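You operate a simulated robot arm through the tools that you are given. There is no shell and no other tool. Be economical: measure what you need, move in short steps, check, and stop when the job is done.

You are at the controls of a simulated robot arm. One attempt, no reset.

Task
Take the shim from the service bench and put it on the white jar liner.
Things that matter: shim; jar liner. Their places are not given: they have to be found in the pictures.

Only the result counts: the job must be done as asked and must still hold three seconds after the hand-in. Knocking over, shifting, dropping, spilling or breaking anything else fails it.

Robot
A 7-joint arm with a two-finger parallel gripper, fixed in place. Base frame: the origin is at the foot of the arm, x ahead of it, y to its left, z up; the work surface is at about z = 860. Readings come in mm, rad, newtons and seconds.
With the tool pointing down near the work surface it reaches from about 300 to 700 mm from the base axis. Its first joint turns from -1.152 to 1.152 rad. Payload 1.57 kg.
The tool frame sits at the grasp point between the pads (the TCP): z along the fingers, y along the line on which they close. The tips reach 30 mm beyond it. Largest opening 110 mm; finger width 24, thickness 12; the body of the gripper, 48 by 112 mm, starts 78 mm behind the TCP.
Orientation is that of the tool frame in the base frame, as a unit quaternion [w, x, y, z]. With the fingers straight down and closing along the base's y, the tool's x points along the base's -x, its y along +y and its z along -z.

Tools
- The arm moves only by the tool arm_command. Its argument "plan" is a list of rows, each a list of 5 numbers: the shift along the base's x, y, z in mm, then the turn about the base's z in rad, then the closure, from 0 (fully open) to 1 (shut). In form: [[tx, ty, tz, spin, fingers], ...]. A call has 1 to 8 rows; each row is the pose to reach, as a shift and turn from the pose commanded when the call began. A row lasts 0.2 s, in which the tool goes at most 50 mm and 0.15 rad; a call with a longer step from one row to the next is refused whole, and so is a gripper value outside its range. Where a pose cannot be reached the arm comes as near as it can. A force on the tool above 40 N (or 10 N above the force at the start of the call, whichever is more), or a blocked arm, ends the call early, and 0.2 s more pass. The fingers move at their own pace (about 108 mm/s each) and stop on an object; they squeeze with about 24 N. The grip force told is the motor's: it shows also when the fingers shut on nothing. Time passes only in rows, and 0.2 s behind the last, so rows that repeat a pose let the fingers close. The reply holds the time, the measured pose of the TCP, the force on the tool along the base axes, the opening and the grip force, in the units named above and with some noise.
- Cameras (640 x 400 px; columns grow to the right, rows downward): "scene" is fixed at [179.2, -425.4, 1383]; the picture's right is [0.46, -0.89, 0.00], its down [-0.67, -0.34, -0.66] and it looks along [0.58, 0.30, -0.76] (base axes); focal length 361 px, centre (320, 200). "wrist" rides on the gripper at [70, 16, -141] in the tool frame; the picture's right is [-0.23, 0.97, 0.00], its down [-0.86, -0.20, -0.48] and it looks along [-0.47, -0.11, 0.88] (tool axes); focal length 222 px, centre (320, 200).
- camera(camera): a new picture of that camera. It takes no simulated time.
- point_at(camera, pixels): for up to 12 pixels [column, row] of the newest picture of that camera ("zoom" is the newest enlarged one), the place [x, y, z] in the base frame of the surface seen there, good to about 2 mm. It takes no simulated time.
- zoom(camera, box): a new picture of the part [left, top, right, bottom] of that camera's present view, enlarged. It takes no simulated time.
- job_done(): hands the job in; it is judged then, once.

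Go step by step. Measure first, check grasps and placings, and put right what went wrong. The budget is 60 turns and 30 pictures, counting those below and the enlarged ones. Unless the task says otherwise, let go and move clear before handing in, and close with one line.

The tools are called as a command line: name --pt "numbers of a row" for each row, then --argument value for the rest, lists and objects as JSON in quotes. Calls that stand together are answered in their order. arm_command: Moves the arm, as the interface text tells. Its arguments: {"type":"object","properties":{"plan":{"type":"array"}},"required":["plan"]} The other tools are called the same way: camera (camera) takes a picture; point_at (camera, pixels) gives the place of the surface under pixels of a picture; zoom (camera, box) takes an enlarged picture of a part of a camera's view; job_done () hands the job in.

At the start:

```text
time: 0.0
position: [338.0, -295.3, 1164.7]
ee_rot: [0.0, 0.0, 1.0, 0.0]
wrist_force: [0.3, 0.4, 0.1]
opening: 109.8
grasp_force: 0.1
```

scene: 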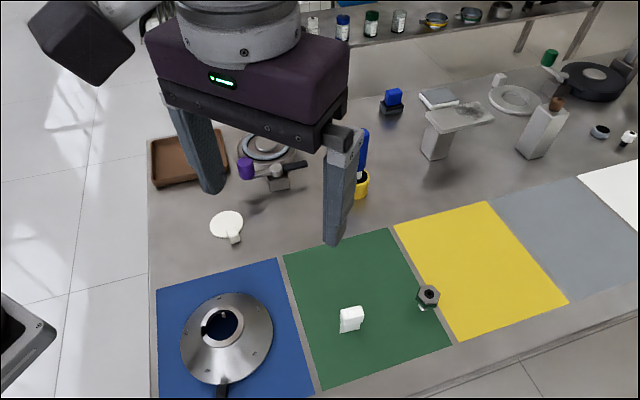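
wrist: 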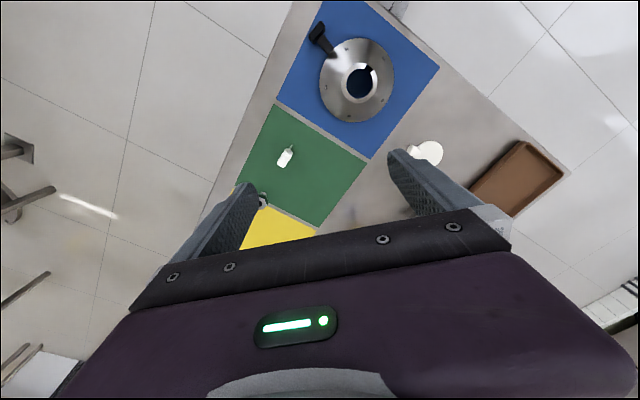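

The pictures show a white disc with a tab at scene (227,225), perhaps the jar liner, and a small white block at (351,319). There is also a nut at (428,296). I'll zoom in on these to tell what they are.

zoom --camera "scene" --box '[150, 180, 470, 380]'

zoom --camera "scene" --box '[370, 40, 640, 210]'

```text
2.00 times, centred on (310, 280) of scene
```

zoom: 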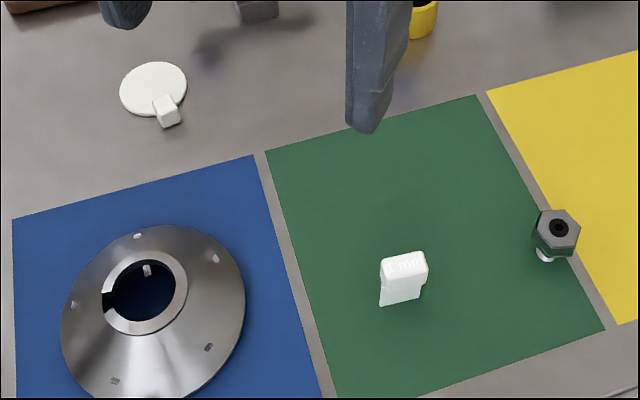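

```text
2.35 times, centred on (505, 125) of scene
```

zoom: 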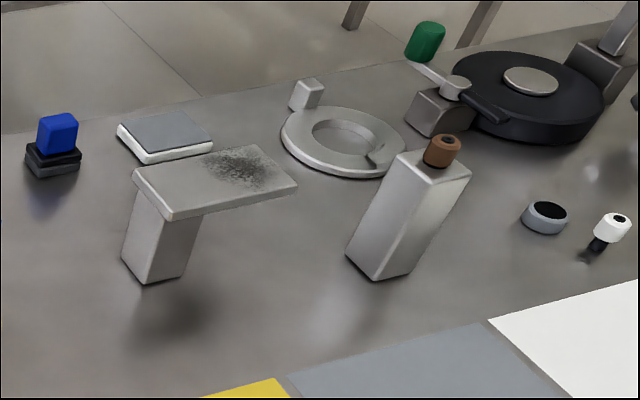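

The white piece on the green mat is marked "mm", so it is the shim, and the white disc with a tab is the liner. I'll zoom closer to measure both.

zoom --camera "scene" --box '[320, 295, 384, 335]'

point_at --camera "scene" --pixels '[[341, 311], [361, 308], [351, 314], [341, 331], [360, 326], [350, 325], [224, 222], [211, 226], [242, 222], [228, 212], [222, 237], [234, 238]]'

```text
10.00 times, centred on (352, 315) of scene
```

zoom: 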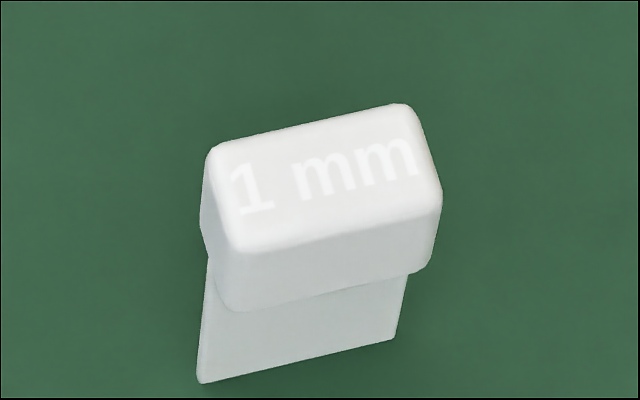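

```text
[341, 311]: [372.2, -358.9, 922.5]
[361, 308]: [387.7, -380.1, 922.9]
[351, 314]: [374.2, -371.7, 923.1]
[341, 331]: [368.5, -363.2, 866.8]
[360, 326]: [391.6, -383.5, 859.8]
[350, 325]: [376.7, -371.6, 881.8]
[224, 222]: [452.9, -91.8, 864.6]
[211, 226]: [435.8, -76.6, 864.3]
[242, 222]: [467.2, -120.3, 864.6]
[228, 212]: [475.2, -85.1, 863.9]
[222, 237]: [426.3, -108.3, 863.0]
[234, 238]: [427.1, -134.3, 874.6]
```

The shim is a block handle on a thin plate standing upright, with its top near z 923. I'll measure its corners in the enlarged picture.

point_at --camera "zoom" --pixels '[[222, 158], [398, 112], [432, 190], [245, 242], [325, 180], [240, 300], [420, 265], [220, 290], [205, 375], [390, 335], [300, 330], [300, 280]]'

zoom --camera "scene" --box '[194, 200, 258, 250]'

```text
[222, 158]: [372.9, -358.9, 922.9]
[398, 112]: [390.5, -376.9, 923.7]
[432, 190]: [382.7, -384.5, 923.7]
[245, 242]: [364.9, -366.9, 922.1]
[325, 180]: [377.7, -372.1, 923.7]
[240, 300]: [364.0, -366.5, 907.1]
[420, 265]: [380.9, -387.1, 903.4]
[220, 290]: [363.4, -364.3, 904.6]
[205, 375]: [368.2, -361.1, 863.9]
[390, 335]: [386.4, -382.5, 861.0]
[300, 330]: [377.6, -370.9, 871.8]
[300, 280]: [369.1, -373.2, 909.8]
```

```text
8.00 times, centred on (226, 225) of scene
```

zoom: 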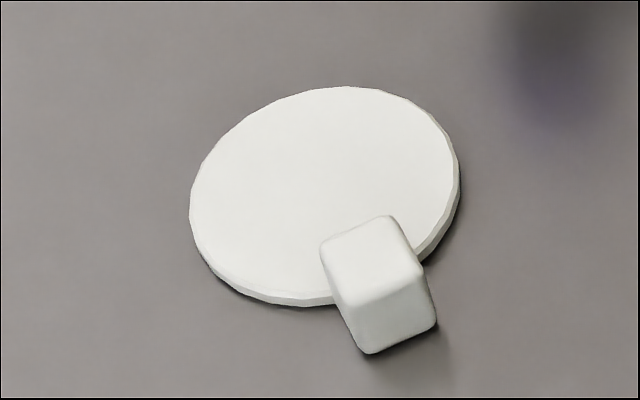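

The handle is centred near (377.5,-371.8), spans z 904–924, and its long axis runs along (1,-1), so I'll close along (1,1) with spin -0.785. I'll measure the liner's rim and tab, and the nearby objects.

point_at --camera "zoom" --pixels '[[197, 205], [452, 165], [345, 93], [275, 290], [322, 190], [225, 140], [428, 110], [370, 250], [325, 255], [388, 222], [415, 270], [355, 300]]'

point_at --camera "scene" --pixels '[[428, 296], [428, 287], [246, 168], [280, 183], [300, 165], [222, 310], [260, 310], [360, 185], [363, 140], [220, 300]]'

arm_command --pt "0 0 0 -0.14 0.3" --pt "5 -10 0 -0.28 0.5" --pt "12 -25 0 -0.42 0.5" --pt "20 -40 0 -0.56 0.5" --pt "30 -60 0 -0.7 0.5" --pt "39.5 -76.5 0 -0.785 0.5" --pt "39.5 -76.5 0 -0.785 0.5"

```text
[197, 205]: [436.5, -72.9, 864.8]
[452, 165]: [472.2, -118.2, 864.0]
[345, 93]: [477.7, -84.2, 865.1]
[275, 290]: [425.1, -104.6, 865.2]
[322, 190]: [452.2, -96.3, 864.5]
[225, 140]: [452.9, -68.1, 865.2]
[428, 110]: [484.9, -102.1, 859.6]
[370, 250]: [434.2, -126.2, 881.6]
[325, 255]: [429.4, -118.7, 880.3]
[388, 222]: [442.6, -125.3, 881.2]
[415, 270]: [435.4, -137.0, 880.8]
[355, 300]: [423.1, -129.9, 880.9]
```

```text
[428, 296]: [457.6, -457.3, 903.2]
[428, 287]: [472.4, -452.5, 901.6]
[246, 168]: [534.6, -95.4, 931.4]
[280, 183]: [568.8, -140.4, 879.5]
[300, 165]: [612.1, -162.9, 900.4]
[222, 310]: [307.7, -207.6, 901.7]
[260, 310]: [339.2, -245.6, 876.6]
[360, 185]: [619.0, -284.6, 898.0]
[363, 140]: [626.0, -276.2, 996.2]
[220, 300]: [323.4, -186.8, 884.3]
```

```text
time: 1.6
position: [377.5, -371.1, 1165.3]
ee_rot: [0.0, 0.383, 0.924, 0.0]
wrist_force: [-0.3, -0.7, -0.4]
opening: 54.8
grasp_force: 0.0
```

The tool is over the shim with the fingers at 45°, and the liner is centred near (453,-95) with its top at 864.7 and its tab top at 881. I'll descend to just above the shim and look.

arm_command --pt "0 -0.7 -45 0 0.5" --pt "0 -0.7 -90 0 0.5" --pt "0 -0.7 -135 0 0.5" --pt "0 -0.7 -165 0 0.5" --pt "0 -0.7 -185 0 0.5" --pt "0 -0.7 -190 0 0.5"

camera --camera "wrist"

zoom --camera "scene" --box '[280, 240, 440, 340]'

```text
time: 3.0
position: [377.6, -373.6, 976.0]
ee_rot: [0.0, 0.383, 0.924, 0.001]
wrist_force: [0.4, 0.7, -0.6]
opening: 55.0
grasp_force: 0.0
```

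```text
23 pictures are left
```

wrist: 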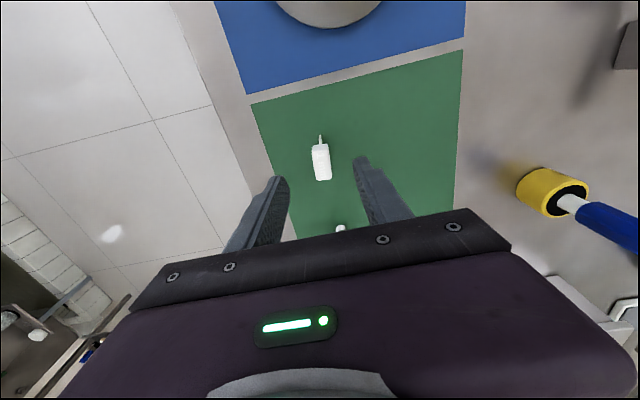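

```text
4.00 times, centred on (360, 290) of scene
```

zoom: 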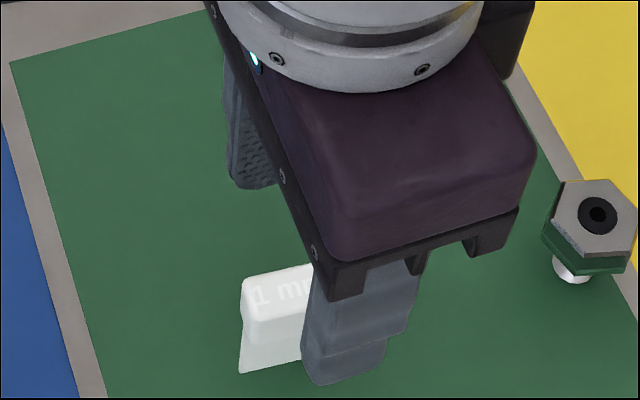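

The shim sits between the fingers in the wrist view at (321,160). I'll check its top with the wrist camera.

point_at --camera "wrist" --pixels '[[322, 177], [316, 177], [329, 177], [313, 150], [327, 148], [321, 165], [320, 138], [320, 155]]'

zoom --camera "wrist" --box '[280, 120, 376, 180]'

```text
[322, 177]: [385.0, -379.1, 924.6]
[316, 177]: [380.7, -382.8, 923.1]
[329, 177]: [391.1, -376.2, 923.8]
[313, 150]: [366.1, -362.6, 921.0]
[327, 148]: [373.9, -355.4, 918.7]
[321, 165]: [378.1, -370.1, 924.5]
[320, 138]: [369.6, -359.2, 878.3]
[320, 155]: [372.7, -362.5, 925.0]
```

```text
6.67 times, centred on (328, 150) of wrist
```

zoom: 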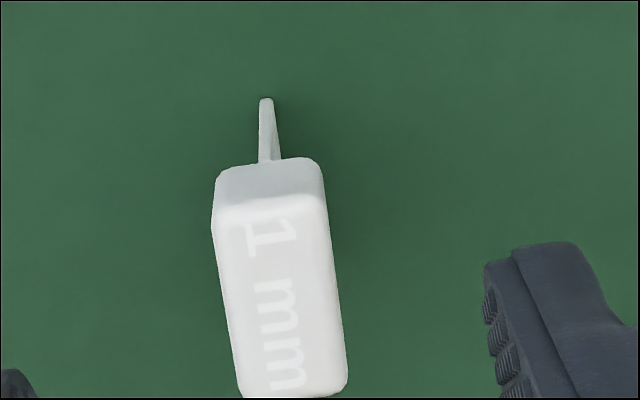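

The handle centre is about (378,-371) and the closing axis matches its width. I'll descend to z 914 and close on the handle.

arm_command --pt "0.3 0.7 -25 0 0.5" --pt "0.3 0.7 -45 0 0.5" --pt "0.3 0.7 -57 0 0.5" --pt "0.3 0.7 -61 0 0.5" --pt "0.3 0.7 -61 0 0.5"

arm_command --pt "0 0 0 0 0.7" --pt "0 0 0 0 0.8" --pt "0 0 0 0 0.9" --pt "0 0 0 0 1" --pt "0 0 0 0 1" --pt "0 0 0 0 1"

zoom --camera "scene" --box '[280, 260, 440, 360]'

```text
time: 4.2
position: [377.6, -371.0, 914.8]
ee_rot: [0.0, 0.382, 0.924, 0.0]
wrist_force: [-0.3, -0.2, -0.2]
opening: 54.9
grasp_force: 0.0
```

```text
time: 5.6
position: [377.7, -370.0, 914.3]
ee_rot: [0.0, 0.382, 0.924, -0.001]
wrist_force: [-0.7, -0.2, 0.4]
opening: 15.3
grasp_force: 24.2
```

```text
4.00 times, centred on (360, 310) of scene
```

zoom: 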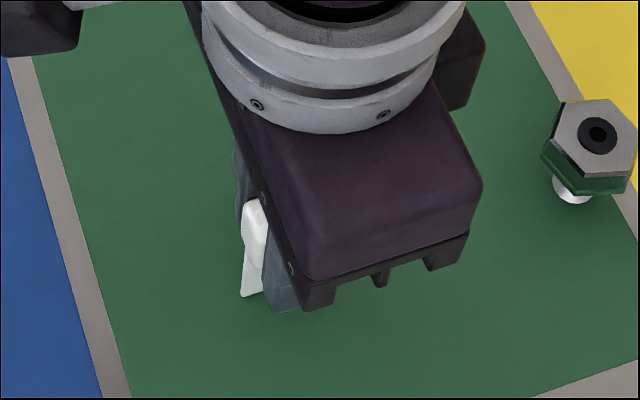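

The grip holds at 15.3 mm opening and 24 N. I'll lift straight up 120 mm.

arm_command --pt "0 0 10 0 1" --pt "0 0 40 0 1" --pt "0 0 80 0 1" --pt "0 0 110 0 1" --pt "0 0 120 0 1" --pt "0 0 120 0 1"

camera --camera "wrist"

```text
time: 7.0
position: [375.8, -372.5, 1035.9]
ee_rot: [0.0, 0.382, 0.924, 0.0]
wrist_force: [-0.4, -0.9, 0.0]
opening: 15.4
grasp_force: 24.3
```

```text
19 pictures are left
```

wrist: 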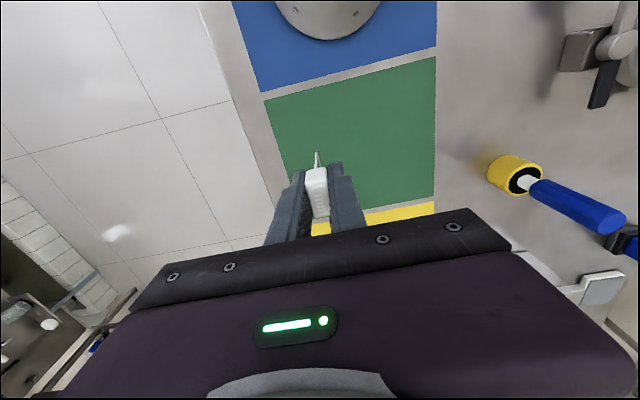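

The shim is held upright between the pads at wrist (317,190). I'll carry it over the liner at this height.

arm_command --pt "8 30 0 0 1" --pt "20 75 0 0 1" --pt "32 120 0 0 1" --pt "45 165 0 0 1" --pt "58 210 0 0 1" --pt "68 247 0 0 1" --pt "74 270 0 0 1" --pt "76.3 277 0 0 1"

arm_command --pt "0 0 0 0 1" --pt "0 0 -30 0 1" --pt "0 0 -60 0 1" --pt "0 0 -80 0 1" --pt "0 0 -90 0 1" --pt "0 0 -90 0 1"

zoom --camera "scene" --box '[150, 160, 310, 260]'

camera --camera "wrist"

```text
time: 8.8
position: [455.2, -93.3, 1033.9]
ee_rot: [-0.001, 0.383, 0.924, 0.0]
wrist_force: [0.9, 0.3, -0.8]
opening: 15.2
grasp_force: 24.0
```

```text
time: 10.2
position: [455.0, -93.5, 942.1]
ee_rot: [0.0, 0.381, 0.924, 0.0]
wrist_force: [0.2, 0.6, -0.2]
opening: 15.3
grasp_force: 24.6
```

```text
4.00 times, centred on (230, 210) of scene
```

zoom: 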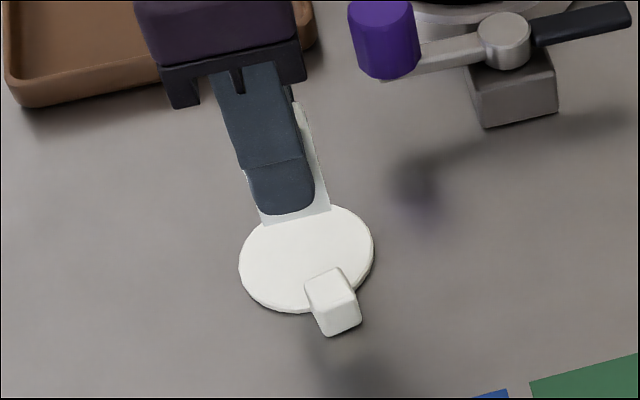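

```text
17 pictures are left
```

wrist: 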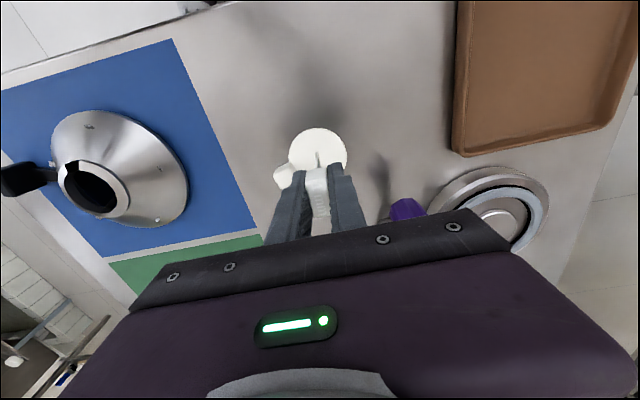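

The shim is above the liner, about 23 mm up. I'll check the plate's bottom corners at zoom (262,220) and (328,208), and lower to just above contact.

point_at --camera "zoom" --pixels '[[264, 219], [328, 208], [300, 213], [310, 150]]'

arm_command --pt "0 0 -8 0 1" --pt "0 0 -14 0 1" --pt "0 0 -18 0 1" --pt "0 0 -20 0 1" --pt "0 0 -20 0 1"

zoom --camera "scene" --box '[190, 190, 270, 240]'

```text
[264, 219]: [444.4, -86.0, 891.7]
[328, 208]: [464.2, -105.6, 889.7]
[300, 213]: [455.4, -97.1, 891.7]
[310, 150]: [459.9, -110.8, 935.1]
```

```text
time: 11.4
position: [455.2, -94.0, 923.9]
ee_rot: [0.0, 0.383, 0.924, 0.0]
wrist_force: [-0.2, 0.1, -0.1]
opening: 15.3
grasp_force: 23.8
```

```text
8.00 times, centred on (230, 215) of scene
```

zoom: 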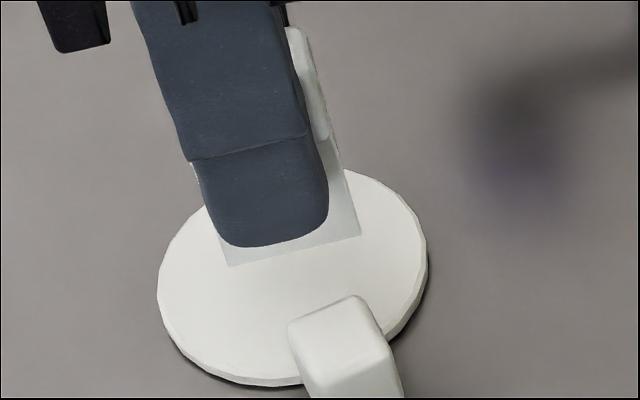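

The plate is centred on the liner at about (454.5,-96). I'll lower in 1 mm steps, watching the force.

arm_command --pt "0 0 -1 0 1" --pt "0 0 -2 0 1" --pt "0 0 -2 0 1"

arm_command --pt "0 0 -0.7 0 1" --pt "0 0 -0.7 0 1"

arm_command --pt "0 0 -0.7 0 1" --pt "0 0 -0.7 0 1"

zoom --camera "scene" --box '[190, 190, 270, 240]'

```text
time: 12.2
position: [454.7, -94.7, 922.1]
ee_rot: [-0.001, 0.383, 0.924, -0.001]
wrist_force: [0.1, -0.7, -0.5]
opening: 15.2
grasp_force: 23.9
```

```text
time: 12.8
position: [454.6, -95.5, 920.0]
ee_rot: [0.0, 0.382, 0.924, 0.0]
wrist_force: [0.7, -0.5, -1.3]
opening: 15.6
grasp_force: 23.8
```

```text
time: 13.4
position: [454.7, -94.0, 922.3]
ee_rot: [0.0, 0.382, 0.924, 0.001]
wrist_force: [-0.4, 0.8, 0.3]
opening: 15.1
grasp_force: 24.3
```

```text
8.00 times, centred on (230, 215) of scene
```

zoom: 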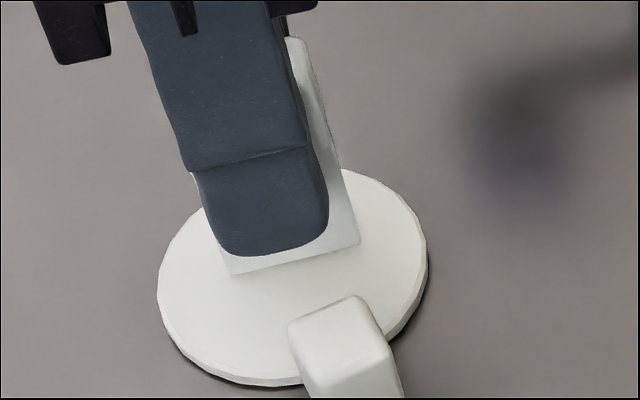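

There is no contact yet; the commanded z is about 920.3 and I expect contact near 918. I'll keep lowering in small steps.

arm_command --pt "0 0 -0.6 0 1" --pt "0 0 -1.2 0 1" --pt "0 0 -1.2 0 1"

arm_command --pt "0 0 -0.6 0 1" --pt "0 0 -0.6 0 1"

zoom --camera "scene" --box '[190, 190, 270, 240]'

```text
time: 14.2
position: [455.5, -95.4, 919.4]
ee_rot: [0.0, 0.382, 0.924, 0.0]
wrist_force: [0.1, -0.4, -1.4]
opening: 15.4
grasp_force: 23.9
```

```text
time: 14.8
position: [455.2, -95.4, 919.7]
ee_rot: [0.0, 0.382, 0.924, 0.0]
wrist_force: [-1.1, -0.5, 7.7]
opening: 15.4
grasp_force: 24.3
```

```text
8.00 times, centred on (230, 215) of scene
```

zoom: 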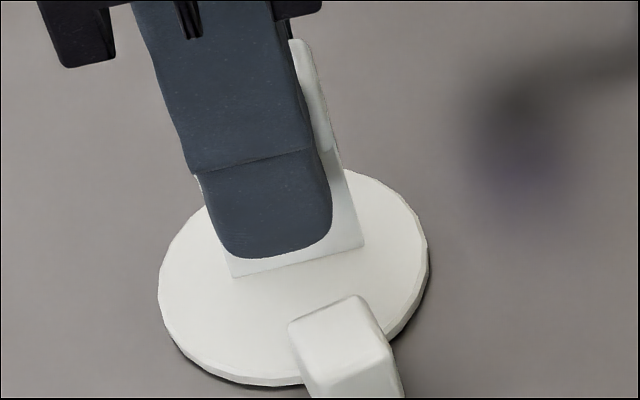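

The vertical force of 7.7 N shows the plate is on the liner. I'll ease up 0.3 mm and open slowly.

arm_command --pt "0 0 0.3 0 1" --pt "0 0 0.3 0 0.86" --pt "0 0 0.3 0 0.85" --pt "0 0 0.3 0 0.83" --pt "0 0 0.3 0 0.8" --pt "0 0 0.3 0 0.75" --pt "0 0 0.3 0 0.68" --pt "0 0 0.3 0 0.68"

zoom --camera "scene" --box '[190, 180, 270, 230]'

zoom --camera "wrist" --box '[240, 110, 400, 210]'

```text
time: 16.6
position: [454.8, -94.2, 919.5]
ee_rot: [0.0, 0.382, 0.924, 0.0]
wrist_force: [0.4, 1.0, 0.0]
opening: 35.2
grasp_force: 0.1
```

```text
8.00 times, centred on (230, 205) of scene
```

zoom: 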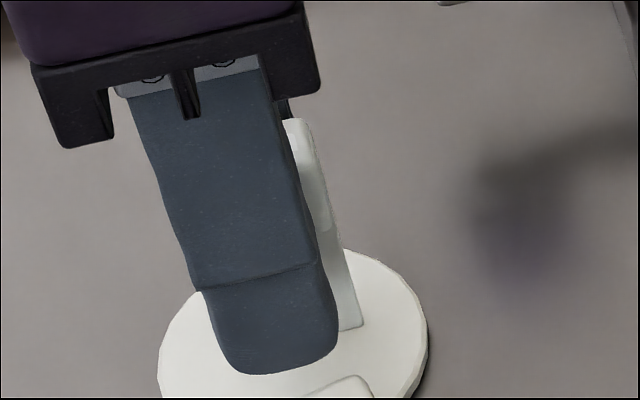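

```text
4.00 times, centred on (320, 160) of wrist
```

zoom: 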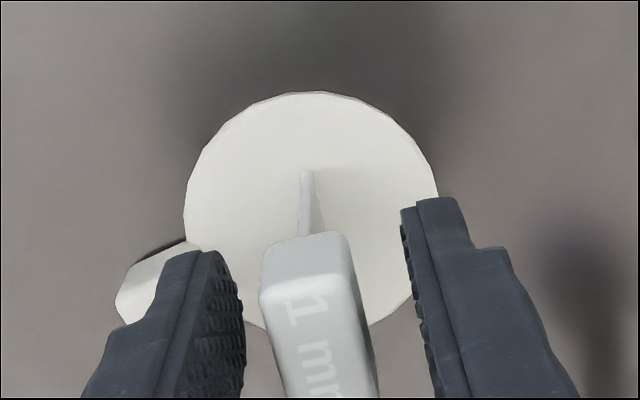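

The shim stands alone, upright between the open fingers. I'll go straight up.

arm_command --pt "0 0 0 0 0.6" --pt "0 0 10 0 0.6" --pt "0 0 30 0 0.6" --pt "0 0 60 0 0.6" --pt "0 0 100 0 0.6" --pt "0 0 140 0 0.6" --pt "0 0 150 0 0.6" --pt "0 0 150 0 0.6"

zoom --camera "scene" --box '[150, 150, 310, 250]'

camera --camera "wrist"

```text
time: 18.4
position: [454.7, -95.4, 1069.7]
ee_rot: [0.0, 0.382, 0.924, 0.0]
wrist_force: [0.3, 0.1, -0.7]
opening: 44.0
grasp_force: 0.1
```

```text
4.00 times, centred on (230, 200) of scene
```

zoom: 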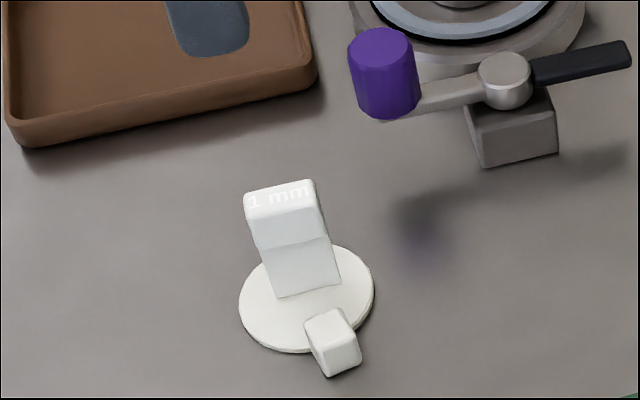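

```text
10 pictures are left
```

wrist: 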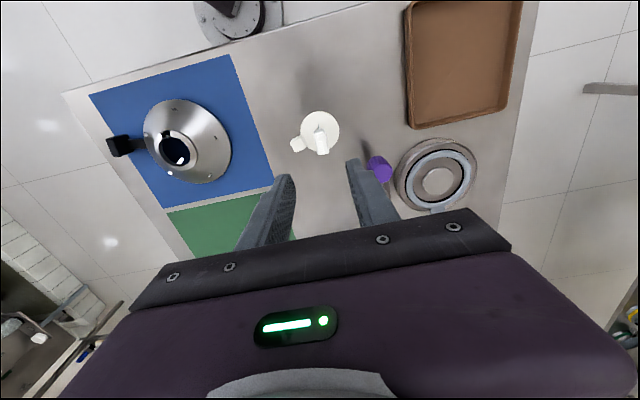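

The shim stands upright on the liner at zoom (290,240) and the gripper is clear. I'll let a second pass and check that it holds.

arm_command --pt "0 0 0 0 0.6" --pt "0 0 0 0 0.6" --pt "0 0 0 0 0.6" --pt "0 0 0 0 0.6" --pt "0 0 0 0 0.6" --pt "0 0 0 0 0.6" --pt "0 0 0 0 0.6" --pt "0 0 0 0 0.6"

zoom --camera "scene" --box '[150, 150, 310, 250]'

```text
time: 20.2
position: [453.4, -96.0, 1069.6]
ee_rot: [0.0, 0.382, 0.924, 0.0]
wrist_force: [-0.4, -0.3, -0.4]
opening: 44.1
grasp_force: 0.0
```

```text
4.00 times, centred on (230, 200) of scene
```

zoom: 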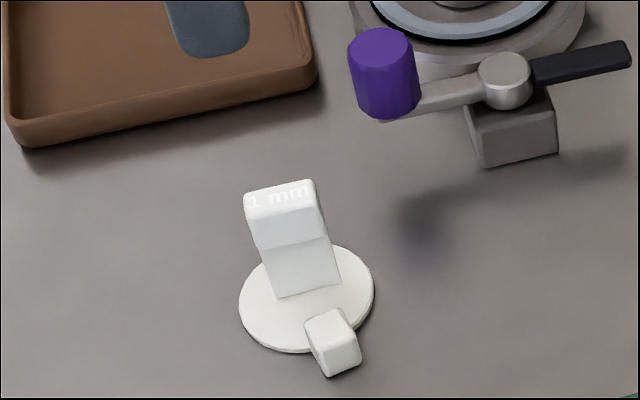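

The picture after 1.8 s is unchanged and the shim still stands on the liner, so I'm handing in.

job_done

```text
The job is handed in.
```

The shim is standing upright on the white jar liner, the gripper is clear of it, and the job is handed in.
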